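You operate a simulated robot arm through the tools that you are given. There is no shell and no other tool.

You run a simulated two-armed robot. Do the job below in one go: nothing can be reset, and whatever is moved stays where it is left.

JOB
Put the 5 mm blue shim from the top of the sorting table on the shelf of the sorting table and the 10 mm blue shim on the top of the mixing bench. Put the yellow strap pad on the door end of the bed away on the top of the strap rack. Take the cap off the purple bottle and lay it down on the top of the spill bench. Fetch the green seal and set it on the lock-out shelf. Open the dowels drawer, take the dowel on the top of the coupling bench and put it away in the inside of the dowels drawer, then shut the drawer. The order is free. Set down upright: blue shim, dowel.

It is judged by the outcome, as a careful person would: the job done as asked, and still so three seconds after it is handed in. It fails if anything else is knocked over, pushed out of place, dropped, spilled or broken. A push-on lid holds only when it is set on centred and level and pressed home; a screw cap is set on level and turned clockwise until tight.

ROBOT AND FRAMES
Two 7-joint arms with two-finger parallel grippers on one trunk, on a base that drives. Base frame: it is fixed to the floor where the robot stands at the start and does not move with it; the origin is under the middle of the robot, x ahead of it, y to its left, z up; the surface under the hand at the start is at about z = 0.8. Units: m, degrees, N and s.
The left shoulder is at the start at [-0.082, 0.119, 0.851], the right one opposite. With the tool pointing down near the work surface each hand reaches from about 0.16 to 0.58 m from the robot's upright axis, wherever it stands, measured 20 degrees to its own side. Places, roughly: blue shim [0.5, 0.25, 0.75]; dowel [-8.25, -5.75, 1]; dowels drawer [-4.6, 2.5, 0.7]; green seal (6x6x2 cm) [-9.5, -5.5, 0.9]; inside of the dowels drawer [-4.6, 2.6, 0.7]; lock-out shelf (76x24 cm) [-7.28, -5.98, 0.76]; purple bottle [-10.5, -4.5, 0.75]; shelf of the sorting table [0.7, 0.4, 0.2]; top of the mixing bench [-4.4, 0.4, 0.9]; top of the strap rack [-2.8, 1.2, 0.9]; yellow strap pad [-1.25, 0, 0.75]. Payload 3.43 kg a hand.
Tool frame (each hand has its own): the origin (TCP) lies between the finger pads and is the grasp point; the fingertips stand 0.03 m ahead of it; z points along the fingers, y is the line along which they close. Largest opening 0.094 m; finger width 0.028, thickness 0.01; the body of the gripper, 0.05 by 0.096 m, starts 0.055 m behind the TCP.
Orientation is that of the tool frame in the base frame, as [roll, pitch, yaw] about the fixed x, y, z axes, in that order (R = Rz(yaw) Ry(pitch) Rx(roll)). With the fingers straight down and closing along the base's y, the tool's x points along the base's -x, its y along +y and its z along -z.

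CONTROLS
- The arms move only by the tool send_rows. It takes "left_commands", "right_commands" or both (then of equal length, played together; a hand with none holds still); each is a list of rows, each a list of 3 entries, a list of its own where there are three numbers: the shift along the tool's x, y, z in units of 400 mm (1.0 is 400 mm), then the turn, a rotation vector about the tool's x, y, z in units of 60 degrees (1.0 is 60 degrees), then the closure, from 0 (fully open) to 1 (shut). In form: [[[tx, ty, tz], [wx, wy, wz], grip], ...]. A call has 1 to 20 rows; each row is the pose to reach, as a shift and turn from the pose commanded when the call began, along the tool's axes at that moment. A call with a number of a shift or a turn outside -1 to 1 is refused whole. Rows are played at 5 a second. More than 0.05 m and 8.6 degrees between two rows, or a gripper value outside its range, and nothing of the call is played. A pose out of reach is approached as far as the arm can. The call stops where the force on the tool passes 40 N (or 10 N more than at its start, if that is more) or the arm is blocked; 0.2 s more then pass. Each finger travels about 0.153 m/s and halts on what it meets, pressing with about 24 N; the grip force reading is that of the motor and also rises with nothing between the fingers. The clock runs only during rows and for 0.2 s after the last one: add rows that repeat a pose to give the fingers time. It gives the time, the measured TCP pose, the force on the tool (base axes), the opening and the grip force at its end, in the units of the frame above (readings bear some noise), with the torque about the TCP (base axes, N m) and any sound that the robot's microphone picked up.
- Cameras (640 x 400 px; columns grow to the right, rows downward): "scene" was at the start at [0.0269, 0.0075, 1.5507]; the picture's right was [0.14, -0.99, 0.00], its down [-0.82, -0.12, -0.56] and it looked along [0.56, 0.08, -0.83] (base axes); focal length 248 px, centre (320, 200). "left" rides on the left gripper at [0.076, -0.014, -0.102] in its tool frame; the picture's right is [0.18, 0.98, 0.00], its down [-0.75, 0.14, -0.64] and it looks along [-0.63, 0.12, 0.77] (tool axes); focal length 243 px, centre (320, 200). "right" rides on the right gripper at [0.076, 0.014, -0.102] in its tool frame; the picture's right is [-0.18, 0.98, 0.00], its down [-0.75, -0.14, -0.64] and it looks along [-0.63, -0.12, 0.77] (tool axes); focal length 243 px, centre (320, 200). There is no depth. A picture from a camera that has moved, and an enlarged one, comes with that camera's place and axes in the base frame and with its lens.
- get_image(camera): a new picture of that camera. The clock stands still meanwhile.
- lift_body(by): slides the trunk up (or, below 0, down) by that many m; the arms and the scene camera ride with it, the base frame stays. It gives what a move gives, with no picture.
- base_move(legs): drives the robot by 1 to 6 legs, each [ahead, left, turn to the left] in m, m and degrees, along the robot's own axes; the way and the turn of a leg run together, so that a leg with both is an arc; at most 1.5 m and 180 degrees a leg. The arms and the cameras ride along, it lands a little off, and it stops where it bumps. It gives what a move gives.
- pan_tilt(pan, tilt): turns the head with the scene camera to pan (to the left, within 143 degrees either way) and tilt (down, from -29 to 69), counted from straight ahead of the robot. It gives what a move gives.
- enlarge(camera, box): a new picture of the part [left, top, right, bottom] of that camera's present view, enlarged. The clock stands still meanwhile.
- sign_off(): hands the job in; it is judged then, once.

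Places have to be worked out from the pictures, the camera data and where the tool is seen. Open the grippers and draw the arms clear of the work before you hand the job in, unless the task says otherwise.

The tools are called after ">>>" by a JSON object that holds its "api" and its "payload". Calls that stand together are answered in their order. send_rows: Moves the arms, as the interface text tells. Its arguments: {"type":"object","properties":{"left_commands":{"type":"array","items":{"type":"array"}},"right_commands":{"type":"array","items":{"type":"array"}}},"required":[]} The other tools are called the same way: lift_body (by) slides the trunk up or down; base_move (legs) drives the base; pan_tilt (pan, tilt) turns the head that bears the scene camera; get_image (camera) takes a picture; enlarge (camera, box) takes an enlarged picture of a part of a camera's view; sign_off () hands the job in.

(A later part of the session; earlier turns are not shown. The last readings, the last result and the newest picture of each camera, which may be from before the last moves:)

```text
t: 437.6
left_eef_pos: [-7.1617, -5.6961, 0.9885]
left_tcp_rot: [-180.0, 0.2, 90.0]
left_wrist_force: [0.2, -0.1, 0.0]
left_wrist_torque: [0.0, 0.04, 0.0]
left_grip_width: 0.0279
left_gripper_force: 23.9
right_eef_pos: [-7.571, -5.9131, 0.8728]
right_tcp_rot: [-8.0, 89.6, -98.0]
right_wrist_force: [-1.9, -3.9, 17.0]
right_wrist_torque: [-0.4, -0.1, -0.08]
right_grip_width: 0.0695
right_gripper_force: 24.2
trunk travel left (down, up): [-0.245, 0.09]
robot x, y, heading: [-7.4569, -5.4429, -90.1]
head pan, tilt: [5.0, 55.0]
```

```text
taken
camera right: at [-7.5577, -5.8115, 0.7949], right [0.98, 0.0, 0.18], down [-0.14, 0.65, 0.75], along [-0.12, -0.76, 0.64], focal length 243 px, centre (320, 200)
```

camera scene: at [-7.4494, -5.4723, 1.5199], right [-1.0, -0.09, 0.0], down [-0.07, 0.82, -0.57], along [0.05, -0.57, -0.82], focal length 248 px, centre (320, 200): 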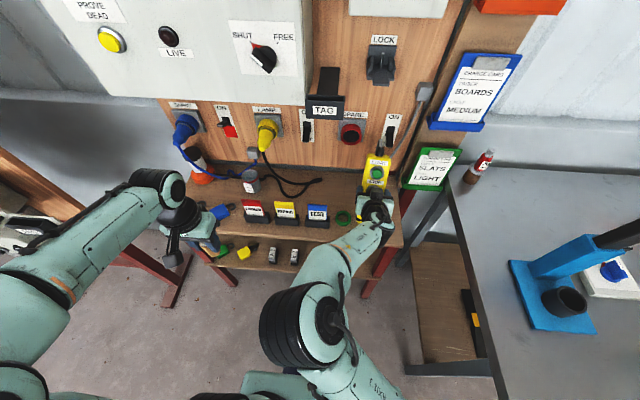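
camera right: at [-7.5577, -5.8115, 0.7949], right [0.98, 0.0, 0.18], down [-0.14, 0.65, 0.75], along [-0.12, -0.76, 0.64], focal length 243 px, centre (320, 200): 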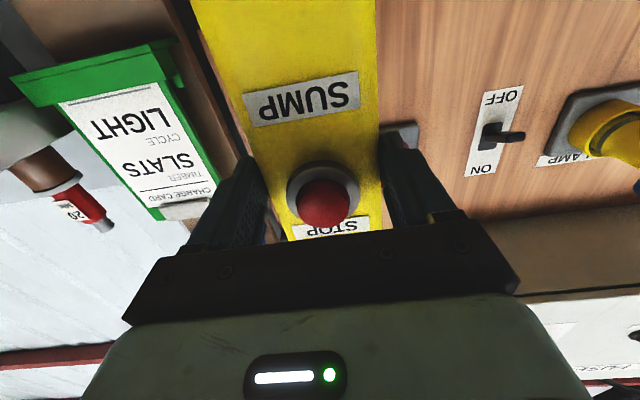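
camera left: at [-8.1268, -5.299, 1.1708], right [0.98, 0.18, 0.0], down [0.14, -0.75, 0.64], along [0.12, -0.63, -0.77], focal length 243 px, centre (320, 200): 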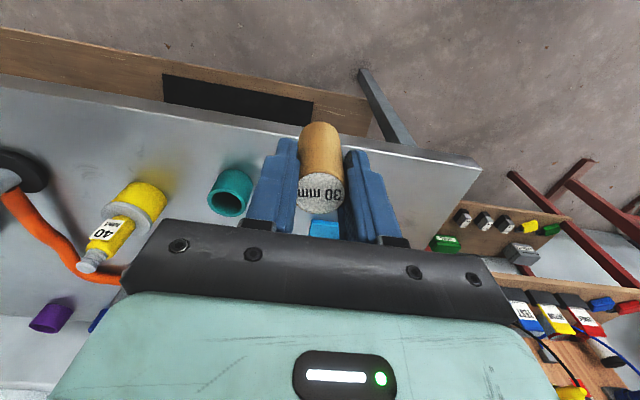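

The contact is now under its centre, so it stands flat. I open slowly and withdraw straight back.

>>> {"api": "send_rows", "payload": {"right_commands": [[[-0.003, 0, 0], [0, 0, 0], 0.5], [[-0.003, 0, 0], [0, 0, 0], 0.15], [[-0.003, 0, 0], [0, 0, 0], 0.05], [[-0.003, 0, 0], [0, 0, 0], 0.05], [[-0.003, 0, -0.03], [0, 0, 0], 0.05], [[-0.003, 0, -0.09], [0, 0, 0], 0.05], [[-0.003, 0, -0.17], [0, 0, 0], 0.05], [[-0.003, 0, -0.26], [0, 0, 0], 0.05], [[-0.003, 0, -0.26], [0, 0, 0], 0.05]]}}

>>> {"api": "enlarge", "payload": {"camera": "scene", "box": [260, 110, 460, 270]}}

>>> {"api": "get_image", "payload": {"camera": "right"}}

```text
t: 439.6
left_eef_pos: [-7.1614, -5.6962, 0.9887]
left_tcp_rot: [179.9, 0.1, 90.0]
left_wrist_force: [-0.5, -0.7, -0.5]
left_wrist_torque: [0.05, 0.01, -0.02]
left_grip_width: 0.0281
left_gripper_force: 23.6
right_eef_pos: [-7.5716, -5.809, 0.8695]
right_tcp_rot: [-30.9, 89.8, -120.9]
right_wrist_force: [0.1, -0.8, 0.3]
right_wrist_torque: [0.0, -0.02, -0.03]
right_grip_width: 0.0895
right_gripper_force: 0.1
trunk travel left (down, up): [-0.245, 0.09]
robot x, y, heading: [-7.4561, -5.4413, -90.1]
head pan, tilt: [5.0, 55.0]
```

```text
2.50 times, centred on (360, 190) of scene
camera zoom: at [-7.4494, -5.4723, 1.5199], right [-1.0, -0.09, 0.0], down [-0.07, 0.82, -0.57], along [0.05, -0.57, -0.82], focal length 620 px, centre (220, 225)
```

zoom: 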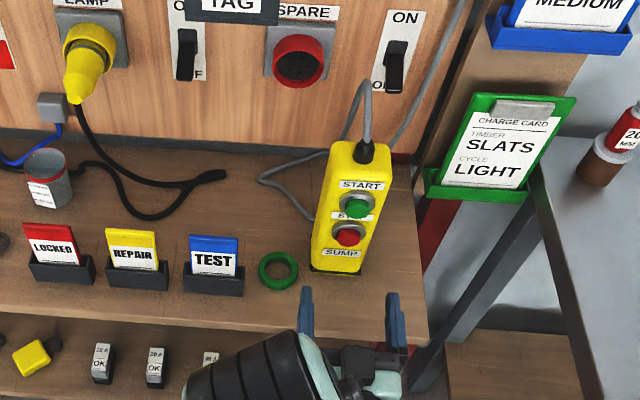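

```text
taken
camera right: at [-7.5577, -5.7083, 0.7929], right [0.98, 0.0, 0.18], down [-0.14, 0.64, 0.75], along [-0.12, -0.76, 0.63], focal length 243 px, centre (320, 200)
```

right: 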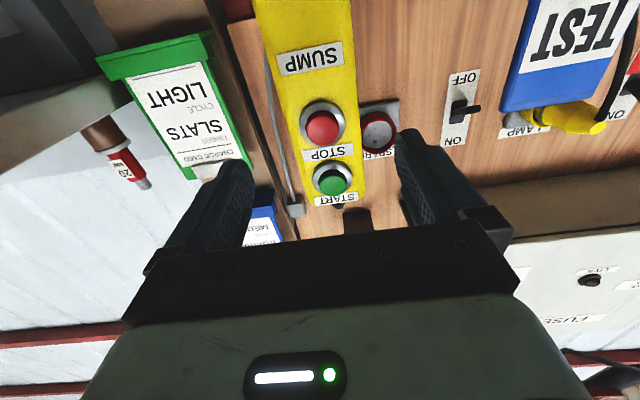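

The pendant stands upright, but about 2.4 cm further back than it was at first (front-left base corner now y≈-5.934, originally -5.910). I re-grip, lift 4 mm, bring it forward 2.4 cm and set it down.

>>> {"api": "send_rows", "payload": {"right_commands": [[[0, 0, 0.08], [0, 0, 0], 0.0], [[0, 0, 0.16], [0, 0, 0], 0.0], [[0, 0, 0.23], [0, 0, 0], 0.0], [[0, 0, 0.26], [0, 0, 0], 0.0], [[0, 0, 0.26], [0, 0, 0], 0.2], [[0, 0, 0.26], [0, 0, 0], 0.5], [[0, 0, 0.26], [0, 0, 0], 1], [[0, 0, 0.26], [0, 0, 0], 1], [[-0.012, 0, 0.26], [0, 0, 0], 1], [[-0.015, 0, 0.26], [0, 0, 0], 1], [[-0.015, 0.005, 0.23], [0, 0, 0], 1], [[-0.015, 0.01, 0.2], [0, 0, 0], 1], [[-0.015, 0.01, 0.2], [0, 0, 0], 1]]}}

>>> {"api": "enlarge", "payload": {"camera": "scene", "box": [260, 110, 460, 270]}}

```text
t: 442.4
left_eef_pos: [-7.1615, -5.6963, 0.9871]
left_tcp_rot: [-180.0, 0.1, 90.1]
left_wrist_force: [0.8, 0.5, -0.4]
left_wrist_torque: [0.0, 0.0, 0.01]
left_grip_width: 0.0281
left_gripper_force: 24.1
right_eef_pos: [-7.5688, -5.89, 0.8781]
right_tcp_rot: [-44.0, 89.8, -134.0]
right_wrist_force: [-0.8, -0.8, -3.9]
right_wrist_torque: [0.11, -0.02, -0.01]
right_grip_width: 0.0699
right_gripper_force: 23.8
trunk travel left (down, up): [-0.245, 0.09]
robot x, y, heading: [-7.4548, -5.4414, -89.9]
head pan, tilt: [5.0, 55.0]
```

```text
2.50 times, centred on (360, 190) of scene
camera zoom: at [-7.4496, -5.4725, 1.5199], right [-1.0, -0.09, 0.0], down [-0.07, 0.82, -0.57], along [0.05, -0.57, -0.82], focal length 620 px, centre (220, 225)
```

zoom: 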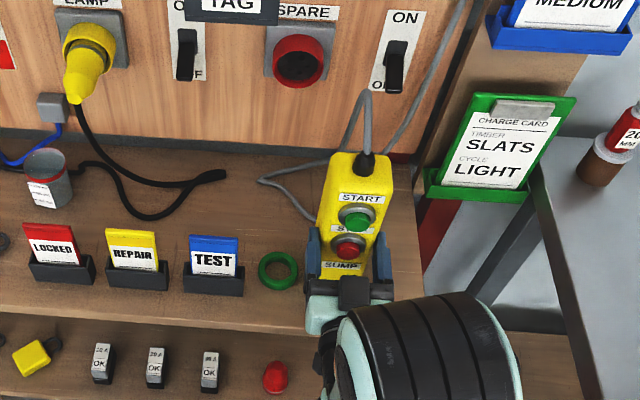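

It hangs free (3.9 N). I lower it until it stands, release, and withdraw.

>>> {"api": "send_rows", "payload": {"right_commands": [[[0.007, 0, 0], [0, 0, 0], 1], [[0.014, 0, 0], [0, 0, 0], 1], [[0.02, 0, 0], [0, 0, 0], 1], [[0.02, 0, 0], [0, 0, 0], 1]]}}

```text
t: 443.4
left_eef_pos: [-7.1624, -5.6963, 0.9887]
left_tcp_rot: [-179.9, 0.1, 90.0]
left_wrist_force: [0.2, -0.4, -0.9]
left_wrist_torque: [-0.03, 0.02, 0.02]
left_grip_width: 0.0281
left_gripper_force: 23.9
right_eef_pos: [-7.5697, -5.8899, 0.8706]
right_tcp_rot: [-26.2, 89.8, -116.1]
right_wrist_force: [0.6, 0.7, -1.0]
right_wrist_torque: [0.17, 0.07, -0.06]
right_grip_width: 0.0698
right_gripper_force: 24.0
trunk travel left (down, up): [-0.245, 0.09]
robot x, y, heading: [-7.4581, -5.4406, -90.0]
head pan, tilt: [5.0, 55.0]
```

>>> {"api": "send_rows", "payload": {"right_commands": [[[0.004, 0, 0], [0, 0, 0], 1], [[0.006, 0, 0], [0, 0, 0], 1], [[0.006, 0, 0], [0, 0, 0], 0.5], [[0.006, 0, 0], [0, 0, 0], 0.15], [[0.006, 0, 0], [0, 0, 0], 0.03], [[0.006, 0, 0], [0, 0, 0], 0.03], [[0.006, 0, -0.04], [0, 0, 0], 0.03], [[0.006, 0, -0.11], [0, 0, 0], 0.03], [[0.006, 0, -0.19], [0, 0, 0], 0.03], [[0.006, 0, -0.28], [0, 0, 0], 0.03], [[0.006, 0, -0.28], [0, 0, 0], 0.03]]}}

>>> {"api": "enlarge", "payload": {"camera": "scene", "box": [260, 110, 460, 270]}}

```text
t: 445.8
left_eef_pos: [-7.1612, -5.697, 0.9883]
left_tcp_rot: [-180.0, 0.0, 90.0]
left_wrist_force: [-0.5, 0.5, -0.2]
left_wrist_torque: [0.01, 0.03, 0.0]
left_grip_width: 0.0281
left_gripper_force: 24.9
right_eef_pos: [-7.5649, -5.7918, 0.8619]
right_tcp_rot: [-22.8, 89.8, -113.0]
right_wrist_force: [0.0, -0.4, -0.1]
right_wrist_torque: [-0.03, 0.01, 0.0]
right_grip_width: 0.0913
right_gripper_force: 0.1
right hand out of reach, approached as far as the arm can: row 10, 11
trunk travel left (down, up): [-0.245, 0.09]
robot x, y, heading: [-7.4535, -5.4405, -90.0]
head pan, tilt: [5.0, 55.0]
```

```text
2.50 times, centred on (360, 190) of scene
camera zoom: at [-7.4497, -5.472, 1.5199], right [-1.0, -0.09, 0.0], down [-0.07, 0.82, -0.57], along [0.05, -0.57, -0.82], focal length 620 px, centre (220, 225)
```

zoom: 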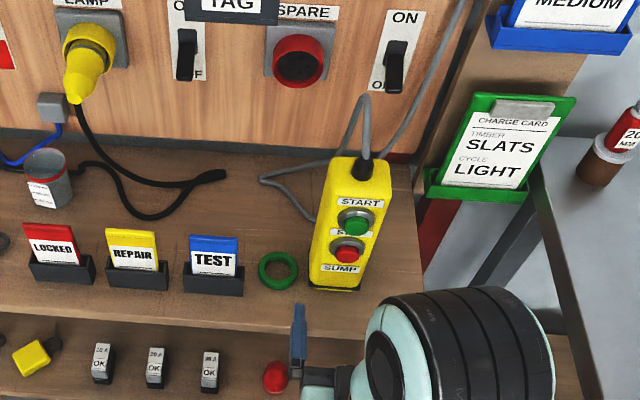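

The pendant stands upright in its original place (corner about (-7.538,-5.908)) and the seal lies beside it. Now I bring the right hand back up to tool-down, clear of everything.

>>> {"api": "send_rows", "payload": {"right_commands": [[[-0.03, 0, 0.0], [0, 0.125, 0], 0], [[-0.08, 0, 0.0], [0, 0.25, 0], 0], [[-0.13, 0, 0.0], [0, 0.375, 0], 0], [[-0.18, 0, 0.0], [0, 0.5, 0], 0], [[-0.24, 0, 0.0], [0, 0.625, 0], 0], [[-0.3, 0, 0.0], [0, 0.75, 0], 0], [[-0.36, 0, 0.0], [0, 0.875, 0], 0], [[-0.42, 0, 0.0], [0, 1.0, 0], 0], [[-0.42, 0, 0.0], [0, 1.0, 0], 0]]}}

>>> {"api": "get_image", "payload": {"camera": "scene"}}

```text
t: 447.8
left_eef_pos: [-7.1622, -5.6971, 0.9879]
left_tcp_rot: [179.9, 0.1, 90.0]
left_wrist_force: [0.2, 0.3, -1.0]
left_wrist_torque: [-0.01, 0.0, 0.02]
left_grip_width: 0.0281
left_gripper_force: 24.2
right_eef_pos: [-7.5656, -5.7874, 1.031]
right_tcp_rot: [-179.9, 30.0, 90.0]
right_wrist_force: [0.5, -0.3, -0.3]
right_wrist_torque: [-0.02, 0.02, 0.02]
right_grip_width: 0.094
right_gripper_force: 0.0
right hand out of reach, approached as far as the arm can: row 1, 2, 3
trunk travel left (down, up): [-0.245, 0.09]
robot x, y, heading: [-7.4554, -5.4398, -89.8]
head pan, tilt: [5.0, 55.0]
```

```text
taken
camera scene: at [-7.4496, -5.4719, 1.5199], right [-1.0, -0.09, 0.0], down [-0.07, 0.82, -0.57], along [0.05, -0.57, -0.82], focal length 248 px, centre (320, 200)
```

scene: 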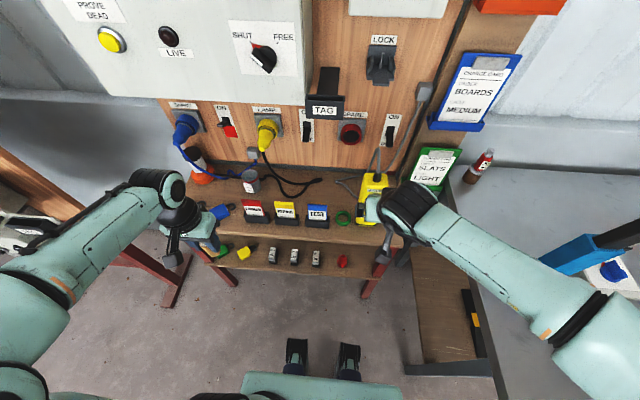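

>>> {"api": "send_rows", "payload": {"right_commands": [[[0.03, 0, -0.05], [0, 0.125, 0], 0], [[0.06, 0, -0.1], [0, 0.25, 0], 0], [[0.1, 0, -0.16], [0, 0.375, 0], 0], [[0.1325, 0, -0.22], [0, 0.5, 0], 0], [[0.1325, 0, -0.22], [0, 0.5, 0], 0]]}}

>>> {"api": "enlarge", "payload": {"camera": "scene", "box": [180, 110, 460, 290]}}

```text
t: 449.0
left_eef_pos: [-7.1615, -5.6956, 0.9886]
left_tcp_rot: [-180.0, 0.1, 89.9]
left_wrist_force: [0.4, 0.0, -0.5]
left_wrist_torque: [0.0, -0.01, -0.01]
left_grip_width: 0.0282
left_gripper_force: 23.5
right_eef_pos: [-7.5664, -5.6992, 1.0795]
right_tcp_rot: [-179.9, 0.1, 90.0]
right_wrist_force: [-0.6, -0.3, -1.1]
right_wrist_torque: [0.0, 0.02, 0.01]
right_grip_width: 0.0943
right_gripper_force: 0.2
trunk travel left (down, up): [-0.245, 0.09]
robot x, y, heading: [-7.4561, -5.4388, -90.2]
head pan, tilt: [5.0, 55.0]
```

```text
2.22 times, centred on (320, 200) of scene
camera zoom: at [-7.4496, -5.472, 1.5199], right [-1.0, -0.09, 0.0], down [-0.07, 0.82, -0.57], along [0.05, -0.57, -0.82], focal length 551 px, centre (320, 200)
```

zoom: 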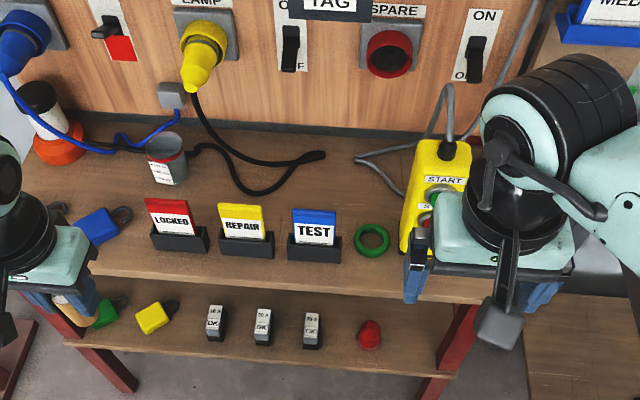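

All is in order at the lock-out shelf. I raise the trunk again and back out the way I came, past the drum, to x≈-8.5.

>>> {"api": "lift_body", "payload": {"by": 0.08}}

>>> {"api": "base_move", "payload": {"legs": [[-0.12, -0.1, 0], [-0.12, -0.15, 0], [-0.03, -0.4, 0], [0.0, -0.4, 0]]}}

>>> {"api": "get_image", "payload": {"camera": "scene"}}

```text
t: 450.1
left_eef_pos: [-7.1612, -5.6952, 1.0674]
left_tcp_rot: [179.9, 0.1, 90.0]
left_wrist_force: [-0.5, 0.8, 0.8]
left_wrist_torque: [-0.04, 0.02, -0.03]
left_grip_width: 0.0279
left_gripper_force: 23.9
right_eef_pos: [-7.5643, -5.6966, 1.1596]
right_tcp_rot: [-179.9, 0.1, 89.9]
right_wrist_force: [0.0, 0.2, 0.1]
right_wrist_torque: [0.01, 0.01, 0.02]
right_grip_width: 0.0938
right_gripper_force: 0.0
trunk travel left (down, up): [-0.325, 0.01]
robot x, y, heading: [-7.4567, -5.4385, -89.9]
head pan, tilt: [5.0, 55.0]
```

```text
t: 460.5
left_eef_pos: [-8.2094, -5.4273, 1.0681]
left_tcp_rot: [179.9, 0.1, 89.9]
left_wrist_force: [0.3, -0.7, -1.1]
left_wrist_torque: [0.01, -0.05, 0.0]
left_grip_width: 0.0283
left_gripper_force: 24.2
right_eef_pos: [-8.6125, -5.4294, 1.1592]
right_tcp_rot: [-179.9, 0.2, 89.9]
right_wrist_force: [0.1, -0.5, -0.2]
right_wrist_torque: [0.0, -0.01, -0.04]
right_grip_width: 0.0942
right_gripper_force: 0.1
trunk travel left (down, up): [-0.325, 0.01]
robot x, y, heading: [-8.505, -5.1708, -90.1]
head pan, tilt: [5.0, 55.0]
```

```text
taken
camera scene: at [-8.4969, -5.2023, 1.6059], right [-1.0, -0.09, 0.0], down [-0.07, 0.82, -0.57], along [0.05, -0.57, -0.82], focal length 248 px, centre (320, 200)
```

scene: 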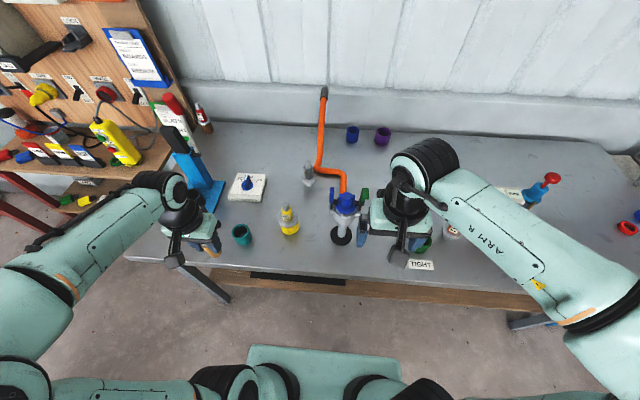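

I back away from the bench, turn, and move out past the trolley to open floor.

>>> {"api": "base_move", "payload": {"legs": [[-0.75, 0, 0], [0, 0, -90], [-0.2, 0, 0], [-0.35, -0.75, 0], [-0.6, -0.4, 0], [0, 0, -107]]}}

>>> {"api": "pan_tilt", "payload": {"pan": 0, "tilt": 15}}

>>> {"api": "get_image", "payload": {"camera": "scene"}}

```text
t: 484.7
left_eef_pos: [-7.5647, -2.8916, 1.0673]
left_tcp_rot: [180.0, 0.0, -107.8]
left_wrist_force: [-0.8, -0.5, -0.1]
left_wrist_torque: [0.02, -0.03, 0.0]
left_grip_width: 0.0282
left_gripper_force: 24.0
right_eef_pos: [-7.1798, -3.0128, 1.159]
right_tcp_rot: [-180.0, 0.1, -107.9]
right_wrist_force: [-0.3, 0.0, 0.7]
right_wrist_torque: [0.0, 0.02, -0.02]
right_grip_width: 0.094
right_gripper_force: 0.1
trunk travel left (down, up): [-0.325, 0.01]
robot x, y, heading: [-7.3613, -3.2278, 72.4]
head pan, tilt: [5.0, 55.0]
```

```text
t: 485.7
left_eef_pos: [-7.5638, -2.8898, 1.0681]
left_tcp_rot: [-180.0, 0.1, -107.9]
left_wrist_force: [-0.3, 0.7, -0.7]
left_wrist_torque: [0.0, -0.03, 0.01]
left_grip_width: 0.0283
left_gripper_force: 23.7
right_eef_pos: [-7.1791, -3.0126, 1.1603]
right_tcp_rot: [-179.9, 0.3, -108.0]
right_wrist_force: [0.1, 0.0, 0.3]
right_wrist_torque: [0.02, -0.03, 0.0]
right_grip_width: 0.0942
right_gripper_force: 0.0
trunk travel left (down, up): [-0.325, 0.01]
robot x, y, heading: [-7.3611, -3.2253, 72.0]
head pan, tilt: [0.0, 15.0]
```

```text
taken
camera scene: at [-7.3465, -3.1802, 1.666], right [0.95, -0.31, 0.0], down [-0.08, -0.25, -0.97], along [0.3, 0.92, -0.26], focal length 248 px, centre (320, 200)
```

scene: 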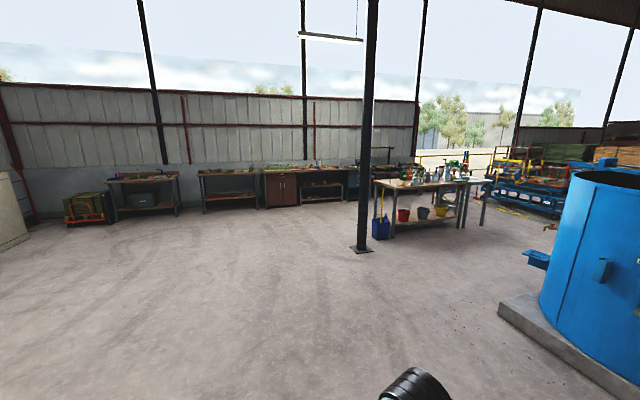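

The way is open. I drive about 4.3 m toward (-6.5,1.0), west of the column.

>>> {"api": "base_move", "payload": {"legs": [[0, 0, 6.4], [1.45, 0, 0], [1.45, 0, 0], [1.4, 0, 0]]}}

>>> {"api": "pan_tilt", "payload": {"pan": -35, "tilt": 25}}

>>> {"api": "get_image", "payload": {"camera": "scene"}}

>>> {"api": "enlarge", "payload": {"camera": "scene", "box": [220, 120, 480, 280]}}

```text
t: 507.0
left_eef_pos: [-6.8147, 1.3404, 1.068]
left_tcp_rot: [-180.0, 0.1, -100.0]
left_wrist_force: [-1.2, 0.6, -0.8]
left_wrist_torque: [0.01, 0.01, -0.05]
left_grip_width: 0.0281
left_gripper_force: 24.1
right_eef_pos: [-6.4178, 1.2714, 1.16]
right_tcp_rot: [-179.9, 0.2, -100.2]
right_wrist_force: [0.1, -0.2, -0.2]
right_wrist_torque: [0.01, 0.02, 0.01]
right_grip_width: 0.094
right_gripper_force: 0.1
trunk travel left (down, up): [-0.325, 0.01]
robot x, y, heading: [-6.5698, 1.0403, 80.1]
head pan, tilt: [0.0, 15.0]
```

```text
t: 508.0
left_eef_pos: [-6.8171, 1.3404, 1.068]
left_tcp_rot: [180.0, 0.2, -100.1]
left_wrist_force: [1.2, -0.4, 0.0]
left_wrist_torque: [0.02, 0.03, -0.05]
left_grip_width: 0.0282
left_gripper_force: 23.9
right_eef_pos: [-6.4184, 1.2717, 1.1602]
right_tcp_rot: [-179.9, 0.2, -100.1]
right_wrist_force: [-0.1, -0.7, -0.3]
right_wrist_torque: [-0.01, -0.01, -0.01]
right_grip_width: 0.0938
right_gripper_force: 0.1
trunk travel left (down, up): [-0.325, 0.01]
robot x, y, heading: [-6.5722, 1.0377, 79.9]
head pan, tilt: [-35.0, 25.0]
```

```text
taken
camera scene: at [-6.5125, 1.0561, 1.6499], right [0.71, -0.71, 0.0], down [-0.3, -0.3, -0.91], along [0.64, 0.64, -0.42], focal length 248 px, centre (320, 200)
```

scene: 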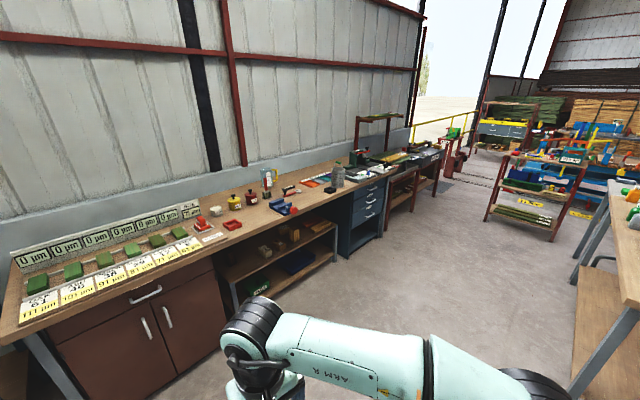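

```text
2.46 times, centred on (350, 200) of scene
camera zoom: at [-6.5125, 1.0561, 1.6499], right [0.71, -0.71, 0.0], down [-0.3, -0.3, -0.91], along [0.64, 0.64, -0.42], focal length 610 px, centre (246, 200)
```

zoom: 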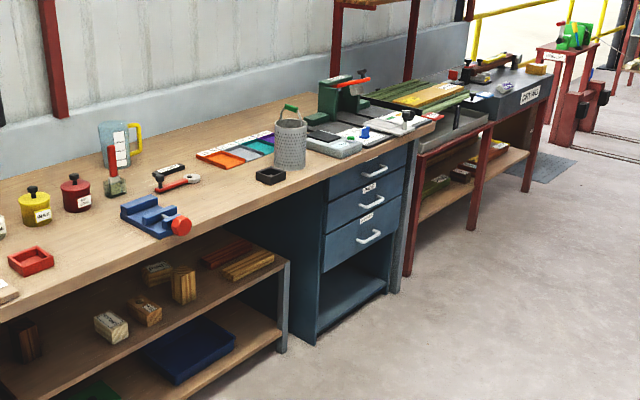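

The blue drawer unit at about (-4.66,2.2) should hold the dowels drawer. I face +y and slide over in front of it to read the labels.

>>> {"api": "base_move", "payload": {"legs": [[0, 0, 10], [0.2, -1.0, 0], [0.15, -0.8, 0]]}}

>>> {"api": "pan_tilt", "payload": {"pan": 0, "tilt": 45}}

>>> {"api": "get_image", "payload": {"camera": "scene"}}

>>> {"api": "enlarge", "payload": {"camera": "scene", "box": [220, 100, 460, 300]}}

```text
t: 524.6
left_eef_pos: [-5.0932, 1.6369, 1.0682]
left_tcp_rot: [-180.0, 0.1, -89.4]
left_wrist_force: [-0.1, -0.1, -0.6]
left_wrist_torque: [-0.03, 0.01, 0.0]
left_grip_width: 0.0285
left_gripper_force: 24.7
right_eef_pos: [-4.6895, 1.6427, 1.1591]
right_tcp_rot: [-179.9, 0.2, -89.6]
right_wrist_force: [0.1, -0.3, 0.9]
right_wrist_torque: [-0.02, 0.02, 0.0]
right_grip_width: 0.0939
right_gripper_force: 0.1
trunk travel left (down, up): [-0.325, 0.01]
robot x, y, heading: [-4.7957, 1.3832, 90.6]
head pan, tilt: [-35.0, 25.0]
```

```text
t: 525.6
left_eef_pos: [-5.0916, 1.6364, 1.0687]
left_tcp_rot: [180.0, 0.0, -89.5]
left_wrist_force: [-0.1, 0.6, -0.2]
left_wrist_torque: [0.0, 0.0, 0.0]
left_grip_width: 0.028
left_gripper_force: 23.6
right_eef_pos: [-4.6894, 1.6429, 1.1589]
right_tcp_rot: [-179.9, 0.1, -89.6]
right_wrist_force: [0.0, -0.9, 0.5]
right_wrist_torque: [-0.03, -0.06, 0.02]
right_grip_width: 0.094
right_gripper_force: 0.0
trunk travel left (down, up): [-0.325, 0.01]
robot x, y, heading: [-4.7957, 1.3868, 90.6]
head pan, tilt: [0.0, 45.0]
```

```text
taken
camera scene: at [-4.7954, 1.4187, 1.6193], right [1.0, 0.01, 0.0], down [0.01, -0.71, -0.71], along [-0.01, 0.71, -0.71], focal length 248 px, centre (320, 200)
```

scene: 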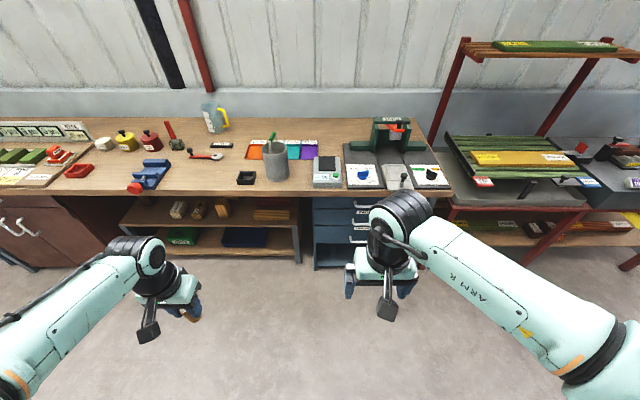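

```text
2.00 times, centred on (340, 200) of scene
camera zoom: at [-4.7954, 1.4187, 1.6193], right [1.0, 0.01, 0.0], down [0.01, -0.71, -0.71], along [-0.01, 0.71, -0.71], focal length 496 px, centre (280, 200)
```

zoom: 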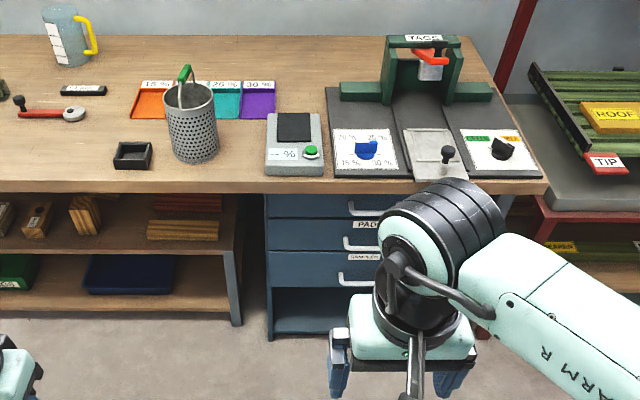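

I shift a little left to see the labels past my arm.

>>> {"api": "base_move", "payload": {"legs": [[0, 0.25, 0]]}}

>>> {"api": "pan_tilt", "payload": {"pan": -20, "tilt": 40}}

>>> {"api": "get_image", "payload": {"camera": "scene"}}

>>> {"api": "enlarge", "payload": {"camera": "scene", "box": [270, 160, 400, 270]}}

>>> {"api": "enlarge", "payload": {"camera": "right", "box": [0, 0, 640, 400]}}

```text
t: 528.4
left_eef_pos: [-5.3348, 1.6423, 1.0683]
left_tcp_rot: [-180.0, 0.1, -90.4]
left_wrist_force: [-0.4, -0.6, 0.0]
left_wrist_torque: [0.0, 0.01, 0.0]
left_grip_width: 0.0285
left_gripper_force: 23.9
right_eef_pos: [-4.9328, 1.6406, 1.1595]
right_tcp_rot: [-179.8, 0.2, -90.2]
right_wrist_force: [-0.9, 0.2, -0.4]
right_wrist_torque: [0.0, 0.0, 0.03]
right_grip_width: 0.0942
right_gripper_force: 0.0
trunk travel left (down, up): [-0.325, 0.01]
robot x, y, heading: [-5.0434, 1.3828, 89.6]
head pan, tilt: [0.0, 45.0]
```

```text
t: 529.2
left_eef_pos: [-5.3352, 1.6411, 1.0677]
left_tcp_rot: [180.0, 0.1, -90.3]
left_wrist_force: [-1.0, -0.3, 0.2]
left_wrist_torque: [0.0, 0.02, 0.02]
left_grip_width: 0.0281
left_gripper_force: 23.9
right_eef_pos: [-4.9324, 1.641, 1.1603]
right_tcp_rot: [-179.9, 0.3, -90.3]
right_wrist_force: [-0.1, 0.3, -0.2]
right_wrist_torque: [0.02, 0.01, 0.0]
right_grip_width: 0.0941
right_gripper_force: 0.1
trunk travel left (down, up): [-0.325, 0.01]
robot x, y, heading: [-5.0417, 1.3828, 89.7]
head pan, tilt: [-20.0, 40.0]
```

```text
taken
camera scene: at [-5.0127, 1.4169, 1.6265], right [0.94, -0.35, 0.0], down [-0.22, -0.6, -0.77], along [0.27, 0.72, -0.64], focal length 248 px, centre (320, 200)
```

scene: 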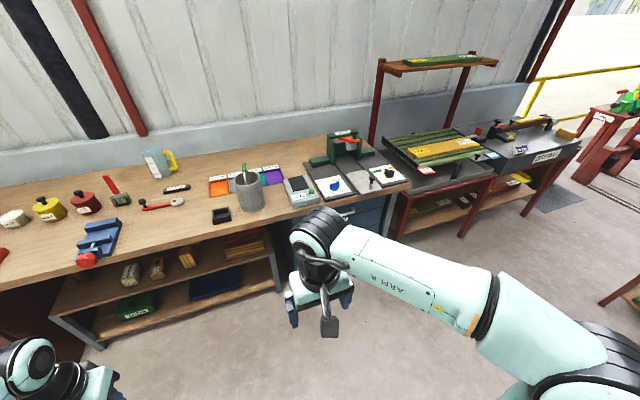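

```text
3.64 times, centred on (335, 215) of scene
camera zoom: at [-5.0127, 1.4169, 1.6265], right [0.94, -0.35, 0.0], down [-0.22, -0.6, -0.77], along [0.27, 0.72, -0.64], focal length 902 px, centre (266, 146)
```

zoom: 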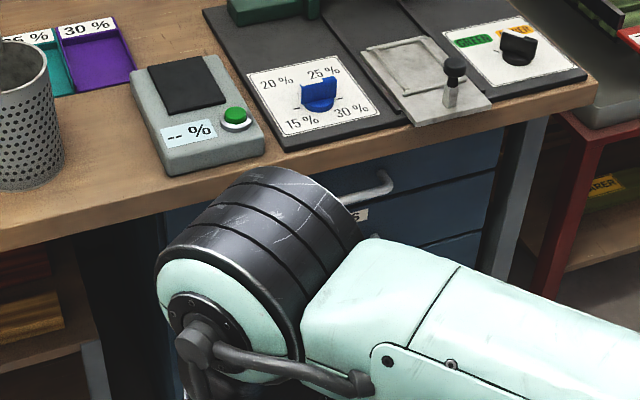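

```text
1.00 times, centred on (320, 200) of right (not enlarged: the box is as wide or as high as the picture)
camera zoom: at [-4.9476, 1.5643, 1.2611], right [-0.98, 0.19, 0.0], down [0.14, 0.75, 0.64], along [0.12, 0.63, -0.76], focal length 243 px, centre (320, 200)
```

zoom: 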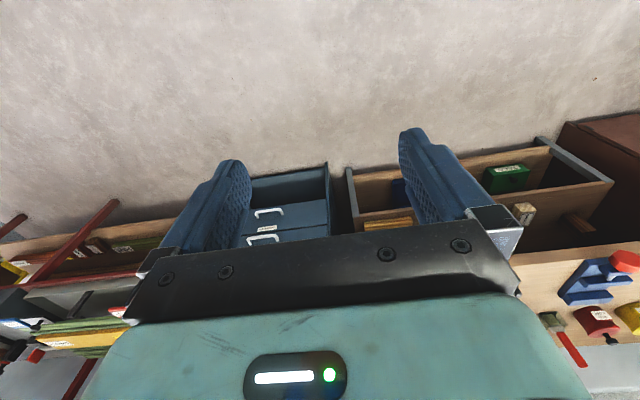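

I move right so that the drawers sit between my two hands.

>>> {"api": "base_move", "payload": {"legs": [[0, -0.55, 0.4]]}}

>>> {"api": "pan_tilt", "payload": {"pan": 5, "tilt": 42}}

>>> {"api": "get_image", "payload": {"camera": "scene"}}

>>> {"api": "enlarge", "payload": {"camera": "scene", "box": [200, 160, 360, 290]}}

```text
t: 534.5
left_eef_pos: [-4.7887, 1.6368, 1.0684]
left_tcp_rot: [-179.9, 0.2, -89.2]
left_wrist_force: [0.4, 0.0, -0.2]
left_wrist_torque: [0.02, 0.0, 0.02]
left_grip_width: 0.0282
left_gripper_force: 24.3
right_eef_pos: [-4.3854, 1.6455, 1.1596]
right_tcp_rot: [-179.9, 0.1, -89.2]
right_wrist_force: [0.8, 1.1, -0.3]
right_wrist_torque: [0.0, 0.0, 0.01]
right_grip_width: 0.0938
right_gripper_force: 0.1
trunk travel left (down, up): [-0.325, 0.01]
robot x, y, heading: [-4.4872, 1.3855, 90.9]
head pan, tilt: [-20.0, 40.0]
```

```text
t: 535.4
left_eef_pos: [-4.7889, 1.6365, 1.0681]
left_tcp_rot: [-180.0, 0.1, -89.1]
left_wrist_force: [0.5, 0.4, -0.4]
left_wrist_torque: [-0.01, -0.01, 0.01]
left_grip_width: 0.0282
left_gripper_force: 24.5
right_eef_pos: [-4.3871, 1.6451, 1.1603]
right_tcp_rot: [-179.9, 0.1, -89.1]
right_wrist_force: [-0.1, -0.4, 1.5]
right_wrist_torque: [0.0, 0.02, 0.02]
right_grip_width: 0.0943
right_gripper_force: 0.0
trunk travel left (down, up): [-0.325, 0.01]
robot x, y, heading: [-4.4875, 1.3863, 90.7]
head pan, tilt: [5.0, 42.0]
```

```text
taken
camera scene: at [-4.4983, 1.4226, 1.6236], right [0.99, 0.1, 0.0], down [0.07, -0.67, -0.74], along [-0.07, 0.74, -0.67], focal length 248 px, centre (320, 200)
```

scene: 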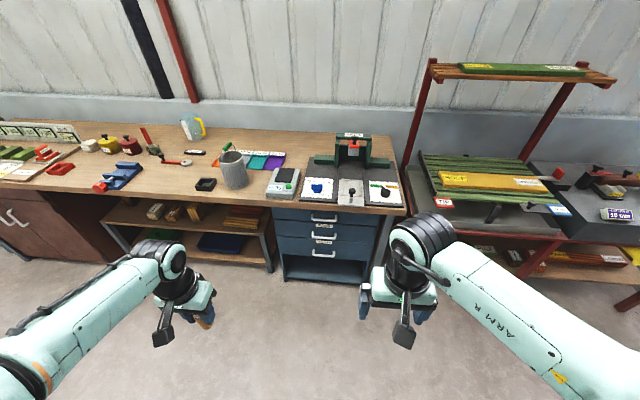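

```text
3.08 times, centred on (280, 225) of scene
camera zoom: at [-4.4983, 1.4226, 1.6236], right [0.99, 0.1, 0.0], down [0.07, -0.67, -0.74], along [-0.07, 0.74, -0.67], focal length 763 px, centre (443, 123)
```

zoom: 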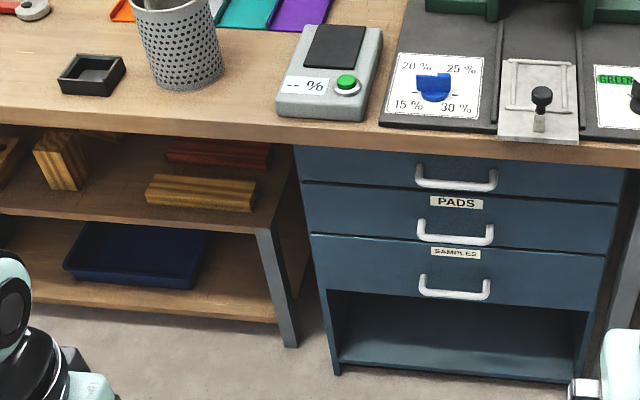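

The lower drawers read PADS and SAMPLES. The top one's label is hidden under the bench edge, so I lower the trunk to read it.

>>> {"api": "lift_body", "payload": {"by": -0.28}}

>>> {"api": "pan_tilt", "payload": {"pan": 5, "tilt": 30}}

>>> {"api": "enlarge", "payload": {"camera": "scene", "box": [220, 140, 380, 280]}}

```text
t: 538.3
left_eef_pos: [-4.7894, 1.6374, 0.787]
left_tcp_rot: [-180.0, 0.1, -89.2]
left_wrist_force: [-0.2, -0.2, 0.4]
left_wrist_torque: [0.02, -0.01, 0.02]
left_grip_width: 0.028
left_gripper_force: 24.6
right_eef_pos: [-4.387, 1.6454, 0.88]
right_tcp_rot: [-179.9, 0.1, -89.1]
right_wrist_force: [0.5, 0.3, 0.5]
right_wrist_torque: [-0.02, 0.02, -0.02]
right_grip_width: 0.094
right_gripper_force: 0.0
trunk travel left (down, up): [-0.045, 0.29]
robot x, y, heading: [-4.4897, 1.3858, 90.8]
head pan, tilt: [5.0, 42.0]
```

```text
t: 539.0
left_eef_pos: [-4.7885, 1.6371, 0.7872]
left_tcp_rot: [-180.0, 0.1, -89.0]
left_wrist_force: [-0.2, 0.5, -0.3]
left_wrist_torque: [-0.02, -0.01, 0.0]
left_grip_width: 0.0281
left_gripper_force: 24.3
right_eef_pos: [-4.3858, 1.6457, 0.8806]
right_tcp_rot: [-179.9, 0.2, -89.2]
right_wrist_force: [-0.9, -0.5, -0.9]
right_wrist_torque: [0.0, -0.02, 0.03]
right_grip_width: 0.0942
right_gripper_force: 0.0
trunk travel left (down, up): [-0.045, 0.29]
robot x, y, heading: [-4.4918, 1.3861, 90.8]
head pan, tilt: [5.0, 30.0]
```

```text
2.86 times, centred on (300, 210) of scene
camera zoom: at [-4.4997, 1.4702, 1.3488], right [0.99, 0.1, 0.0], down [0.05, -0.5, -0.87], along [-0.09, 0.86, -0.5], focal length 708 px, centre (377, 171)
```

zoom: 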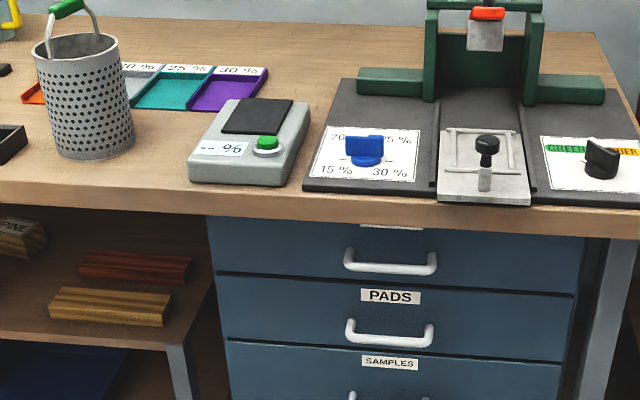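

>>> {"api": "base_move", "payload": {"legs": [[-0.3, 0, -0.8]]}}

>>> {"api": "enlarge", "payload": {"camera": "scene", "box": [240, 130, 360, 240]}}

```text
t: 541.0
left_eef_pos: [-4.7832, 1.3438, 0.7883]
left_tcp_rot: [180.0, 0.1, -90.0]
left_wrist_force: [0.0, 0.4, -0.5]
left_wrist_torque: [0.01, -0.04, -0.02]
left_grip_width: 0.0279
left_gripper_force: 24.1
right_eef_pos: [-4.3799, 1.3458, 0.8796]
right_tcp_rot: [-179.9, 0.2, -90.2]
right_wrist_force: [-0.2, -0.1, 0.2]
right_wrist_torque: [0.01, 0.0, -0.02]
right_grip_width: 0.094
right_gripper_force: 0.1
trunk travel left (down, up): [-0.045, 0.29]
robot x, y, heading: [-4.4861, 1.0898, 90.1]
head pan, tilt: [5.0, 30.0]
```

```text
3.64 times, centred on (300, 185) of scene
camera zoom: at [-4.4965, 1.1722, 1.3489], right [1.0, 0.08, 0.0], down [0.04, -0.5, -0.87], along [-0.07, 0.86, -0.5], focal length 902 px, centre (393, 254)
```

zoom: 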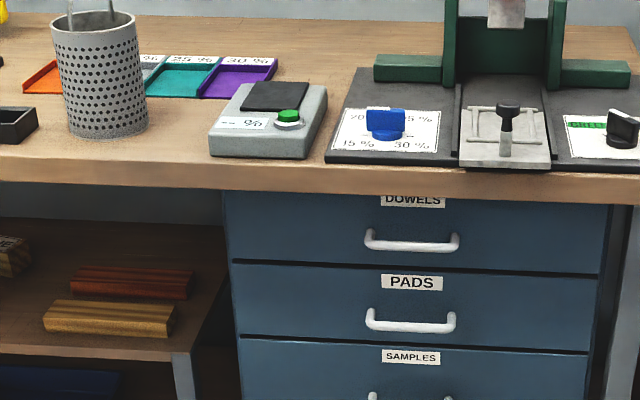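

The top drawer reads DOWELS, with its handle at about (-4.558,2.277,0.723), recessed under the bench edge. I turn the free right hand to point forward with the fingers closing vertically, moving it ahead as it turns.

>>> {"api": "send_rows", "payload": {"right_commands": [[[-0.04, 0, 0.02], [0.072, -0.072, -0.072], 0], [[-0.08, 0, 0.04], [0.144, -0.144, -0.144], 0], [[-0.12, 0, 0.06], [0.216, -0.216, -0.216], 0], [[-0.16, 0, 0.08], [0.288, -0.288, -0.288], 0], [[-0.2, 0, 0.1], [0.36, -0.36, -0.36], 0], [[-0.24, 0, 0.12], [0.433, -0.433, -0.433], 0], [[-0.28, 0, 0.135], [0.505, -0.505, -0.505], 0], [[-0.3125, 0, 0.15], [0.577, -0.577, -0.577], 0], [[-0.3125, 0, 0.15], [0.577, -0.577, -0.577], 0]]}}

>>> {"api": "send_rows", "payload": {"right_commands": [[[-0.02, 0, 0.04], [0.072, -0.072, -0.072], 0], [[-0.04, 0, 0.08], [0.144, -0.144, -0.144], 0], [[-0.06, 0, 0.12], [0.216, -0.216, -0.216], 0], [[-0.08, 0, 0.16], [0.288, -0.288, -0.288], 0], [[-0.1, 0, 0.2], [0.36, -0.36, -0.36], 0], [[-0.12, -0.002, 0.24], [0.433, -0.433, -0.433], 0], [[-0.14, -0.003, 0.275], [0.505, -0.505, -0.505], 0], [[-0.158, -0.004, 0.3085], [0.577, -0.577, -0.577], 0], [[-0.158, -0.004, 0.3085], [0.577, -0.577, -0.577], 0]]}}

>>> {"api": "get_image", "payload": {"camera": "scene"}}

>>> {"api": "get_image", "payload": {"camera": "right"}}

```text
t: 543.0
left_eef_pos: [-4.7848, 1.3442, 0.788]
left_tcp_rot: [-180.0, 0.0, -90.2]
left_wrist_force: [-0.2, 0.2, -0.3]
left_wrist_torque: [0.01, -0.01, 0.04]
left_grip_width: 0.0284
left_gripper_force: 23.6
right_eef_pos: [-4.3778, 1.4712, 0.8214]
right_tcp_rot: [-134.8, 19.5, -45.0]
right_wrist_force: [1.1, -0.2, 0.7]
right_wrist_torque: [-0.01, 0.01, 0.01]
right_grip_width: 0.0941
right_gripper_force: 0.0
trunk travel left (down, up): [-0.045, 0.29]
robot x, y, heading: [-4.4898, 1.0907, 89.9]
head pan, tilt: [5.0, 30.0]
```

```text
t: 545.0
left_eef_pos: [-4.7845, 1.3449, 0.7884]
left_tcp_rot: [180.0, -0.1, -90.1]
left_wrist_force: [0.5, -0.4, -0.3]
left_wrist_torque: [-0.01, -0.05, -0.01]
left_grip_width: 0.028
left_gripper_force: 24.1
right_eef_pos: [-4.3775, 1.5967, 0.7605]
right_tcp_rot: [-89.9, -0.2, -0.1]
right_wrist_force: [0.0, 0.7, -0.3]
right_wrist_torque: [-0.01, -0.03, 0.02]
right_grip_width: 0.0939
right_gripper_force: 0.1
trunk travel left (down, up): [-0.045, 0.29]
robot x, y, heading: [-4.4895, 1.0883, 89.8]
head pan, tilt: [5.0, 30.0]
```

```text
taken
camera scene: at [-4.4965, 1.1726, 1.3489], right [1.0, 0.08, 0.0], down [0.04, -0.5, -0.87], along [-0.07, 0.86, -0.5], focal length 248 px, centre (320, 200)
```

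scene: 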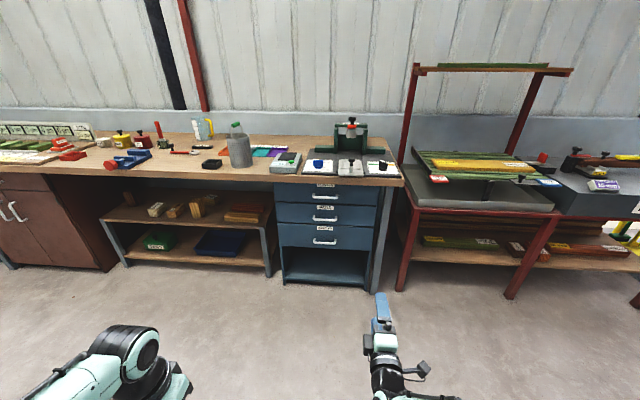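

```text
taken
camera right: at [-4.3019, 1.4938, 0.7455], right [-0.18, 0.0, -0.98], down [-0.76, -0.64, 0.14], along [-0.63, 0.77, 0.12], focal length 243 px, centre (320, 200)
```

right: 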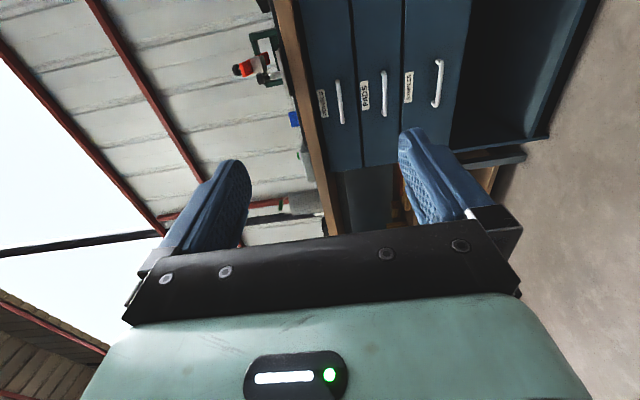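

The hand points forward correctly, and a second bearing puts the handle at z≈0.73. I drive forward 0.48 m and left 0.19 m to bring the hand just short of the handle.

>>> {"api": "base_move", "payload": {"legs": [[0.25, 0.19, 0], [0.23, 0, 0]]}}

>>> {"api": "get_image", "payload": {"camera": "right"}}

>>> {"api": "pan_tilt", "payload": {"pan": 0, "tilt": 45}}

>>> {"api": "get_image", "payload": {"camera": "scene"}}

```text
t: 548.6
left_eef_pos: [-4.9731, 1.82, 0.789]
left_tcp_rot: [179.9, 0.1, -90.0]
left_wrist_force: [0.1, 0.1, -1.1]
left_wrist_torque: [-0.02, 0.01, -0.02]
left_grip_width: 0.0281
left_gripper_force: 24.0
right_eef_pos: [-4.5673, 2.0713, 0.7603]
right_tcp_rot: [-90.0, -0.1, -0.2]
right_wrist_force: [1.0, 0.9, 0.3]
right_wrist_torque: [-0.03, -0.01, -0.02]
right_grip_width: 0.094
right_gripper_force: 0.0
trunk travel left (down, up): [-0.045, 0.29]
robot x, y, heading: [-4.677, 1.5629, 89.9]
head pan, tilt: [5.0, 30.0]
```

```text
taken
camera right: at [-4.4915, 1.9681, 0.7455], right [-0.18, 0.0, -0.98], down [-0.76, -0.64, 0.14], along [-0.63, 0.77, 0.12], focal length 243 px, centre (320, 200)
```

right: 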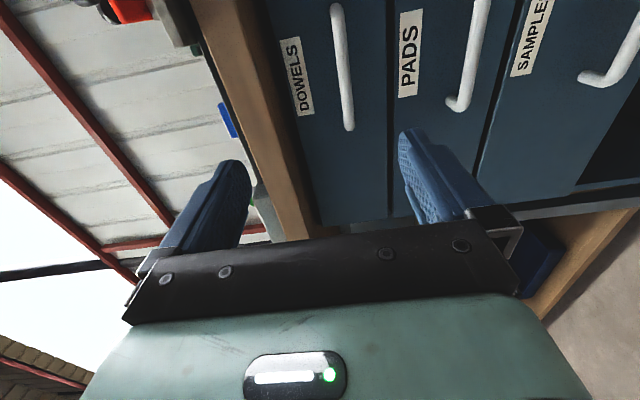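

```text
t: 549.4
left_eef_pos: [-4.9738, 1.8197, 0.7886]
left_tcp_rot: [-179.9, 0.0, -90.1]
left_wrist_force: [0.3, -0.1, -0.2]
left_wrist_torque: [-0.03, 0.03, 0.0]
left_grip_width: 0.0282
left_gripper_force: 24.2
right_eef_pos: [-4.5664, 2.071, 0.7606]
right_tcp_rot: [-89.8, -0.1, -0.2]
right_wrist_force: [-0.6, 0.0, 0.2]
right_wrist_torque: [-0.02, 0.05, -0.02]
right_grip_width: 0.0943
right_gripper_force: 0.0
trunk travel left (down, up): [-0.045, 0.29]
robot x, y, heading: [-4.6756, 1.5645, 89.8]
head pan, tilt: [0.0, 45.0]
```

```text
taken
camera scene: at [-4.6784, 1.6383, 1.3263], right [1.0, 0.0, 0.0], down [0.0, -0.71, -0.71], along [0.0, 0.71, -0.71], focal length 248 px, centre (320, 200)
```

scene: 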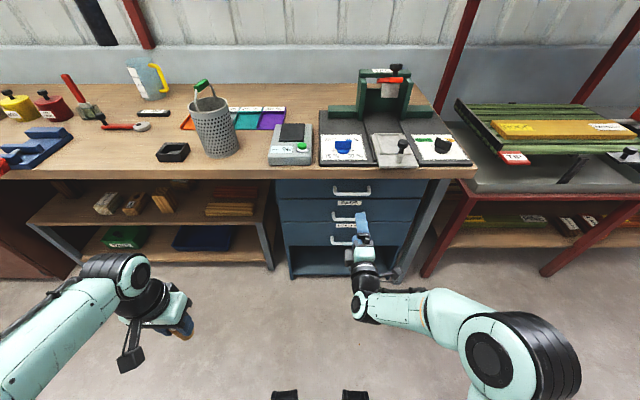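

The handle is centred at (-4.565,2.279,0.733). I lower the hand to its height and advance so that the bar lies between the fingers.

>>> {"api": "send_rows", "payload": {"right_commands": [[[0, 0.035, 0.05], [0, 0, 0], 0.2], [[0, 0.069, 0.13], [0, 0, 0], 0.2], [[0, 0.069, 0.22], [0, 0, 0], 0.2], [[0, 0.069, 0.31], [0, 0, 0], 0.2], [[0, 0.069, 0.4], [0, 0, 0], 0.2], [[0, 0.069, 0.45], [0, 0, 0], 0.2], [[0, 0.069, 0.475], [0, 0, 0], 0.2], [[0, 0.069, 0.475], [0, 0, 0], 0.2]]}}

>>> {"api": "get_image", "payload": {"camera": "right"}}

>>> {"api": "enlarge", "payload": {"camera": "scene", "box": [260, 150, 440, 290]}}

```text
t: 551.2
left_eef_pos: [-4.9714, 1.8191, 0.7891]
left_tcp_rot: [-179.9, 0.1, -90.1]
left_wrist_force: [1.0, 0.2, 0.5]
left_wrist_torque: [0.03, 0.0, 0.0]
left_grip_width: 0.0281
left_gripper_force: 24.4
right_eef_pos: [-4.5658, 2.2625, 0.7321]
right_tcp_rot: [-90.0, -0.1, -0.2]
right_wrist_force: [0.0, -0.4, 0.0]
right_wrist_torque: [0.0, 0.0, -0.01]
right_grip_width: 0.0752
right_gripper_force: 0.0
trunk travel left (down, up): [-0.045, 0.29]
robot x, y, heading: [-4.6815, 1.5676, 89.9]
head pan, tilt: [0.0, 45.0]
```

```text
taken
camera right: at [-4.4907, 2.1588, 0.7181], right [-0.18, 0.0, -0.98], down [-0.76, -0.64, 0.14], along [-0.63, 0.77, 0.12], focal length 243 px, centre (320, 200)
```

right: 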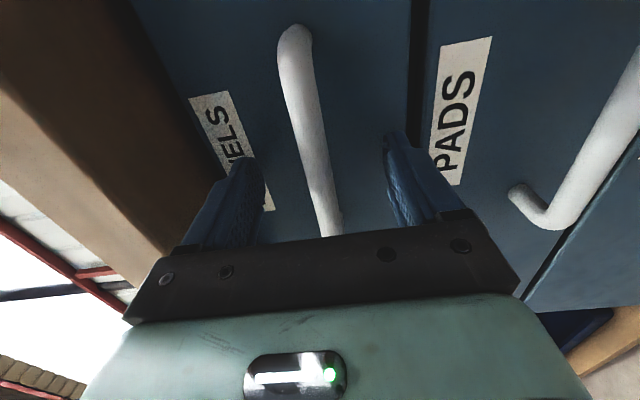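

```text
2.86 times, centred on (350, 220) of scene
camera zoom: at [-4.6784, 1.6382, 1.3262], right [1.0, 0.0, 0.0], down [0.0, -0.71, -0.71], along [0.0, 0.71, -0.71], focal length 708 px, centre (234, 143)
```

zoom: 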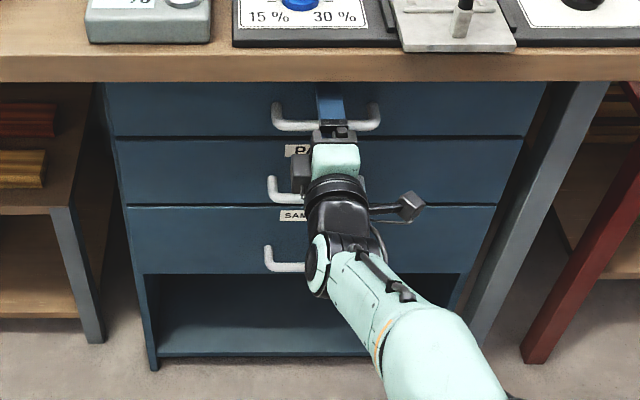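

The bar lies right between the fingers, so I close on it.

>>> {"api": "send_rows", "payload": {"right_commands": [[[0, 0, 0.01], [0, 0, 0], 0.4], [[0, 0, 0.01], [0, 0, 0], 0.7], [[0, 0, 0.01], [0, 0, 0], 1], [[0, 0, 0.01], [0, 0, 0], 1], [[0, 0, 0.01], [0, 0, 0], 1]]}}

>>> {"api": "get_image", "payload": {"camera": "right"}}

```text
t: 552.4
left_eef_pos: [-4.9723, 1.8188, 0.7885]
left_tcp_rot: [-180.0, -0.1, -90.2]
left_wrist_force: [0.4, -0.7, -0.2]
left_wrist_torque: [-0.03, -0.03, 0.02]
left_grip_width: 0.028
left_gripper_force: 24.1
right_eef_pos: [-4.5666, 2.2649, 0.7323]
right_tcp_rot: [-90.0, -0.1, 0.0]
right_wrist_force: [-0.8, -1.7, -3.3]
right_wrist_torque: [0.0, 0.07, 0.03]
right_grip_width: 0.0181
right_gripper_force: 44.9
trunk travel left (down, up): [-0.045, 0.29]
robot x, y, heading: [-4.6828, 1.5653, 89.7]
head pan, tilt: [0.0, 45.0]
```

```text
taken
camera right: at [-4.4913, 2.1624, 0.7174], right [-0.18, 0.0, -0.98], down [-0.76, -0.64, 0.14], along [-0.63, 0.77, 0.12], focal length 243 px, centre (320, 200)
```

right: 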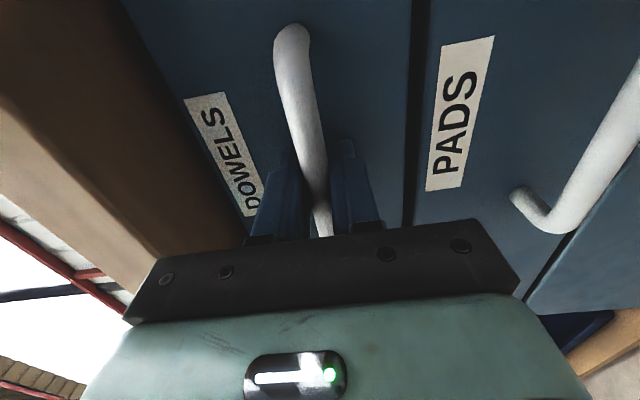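

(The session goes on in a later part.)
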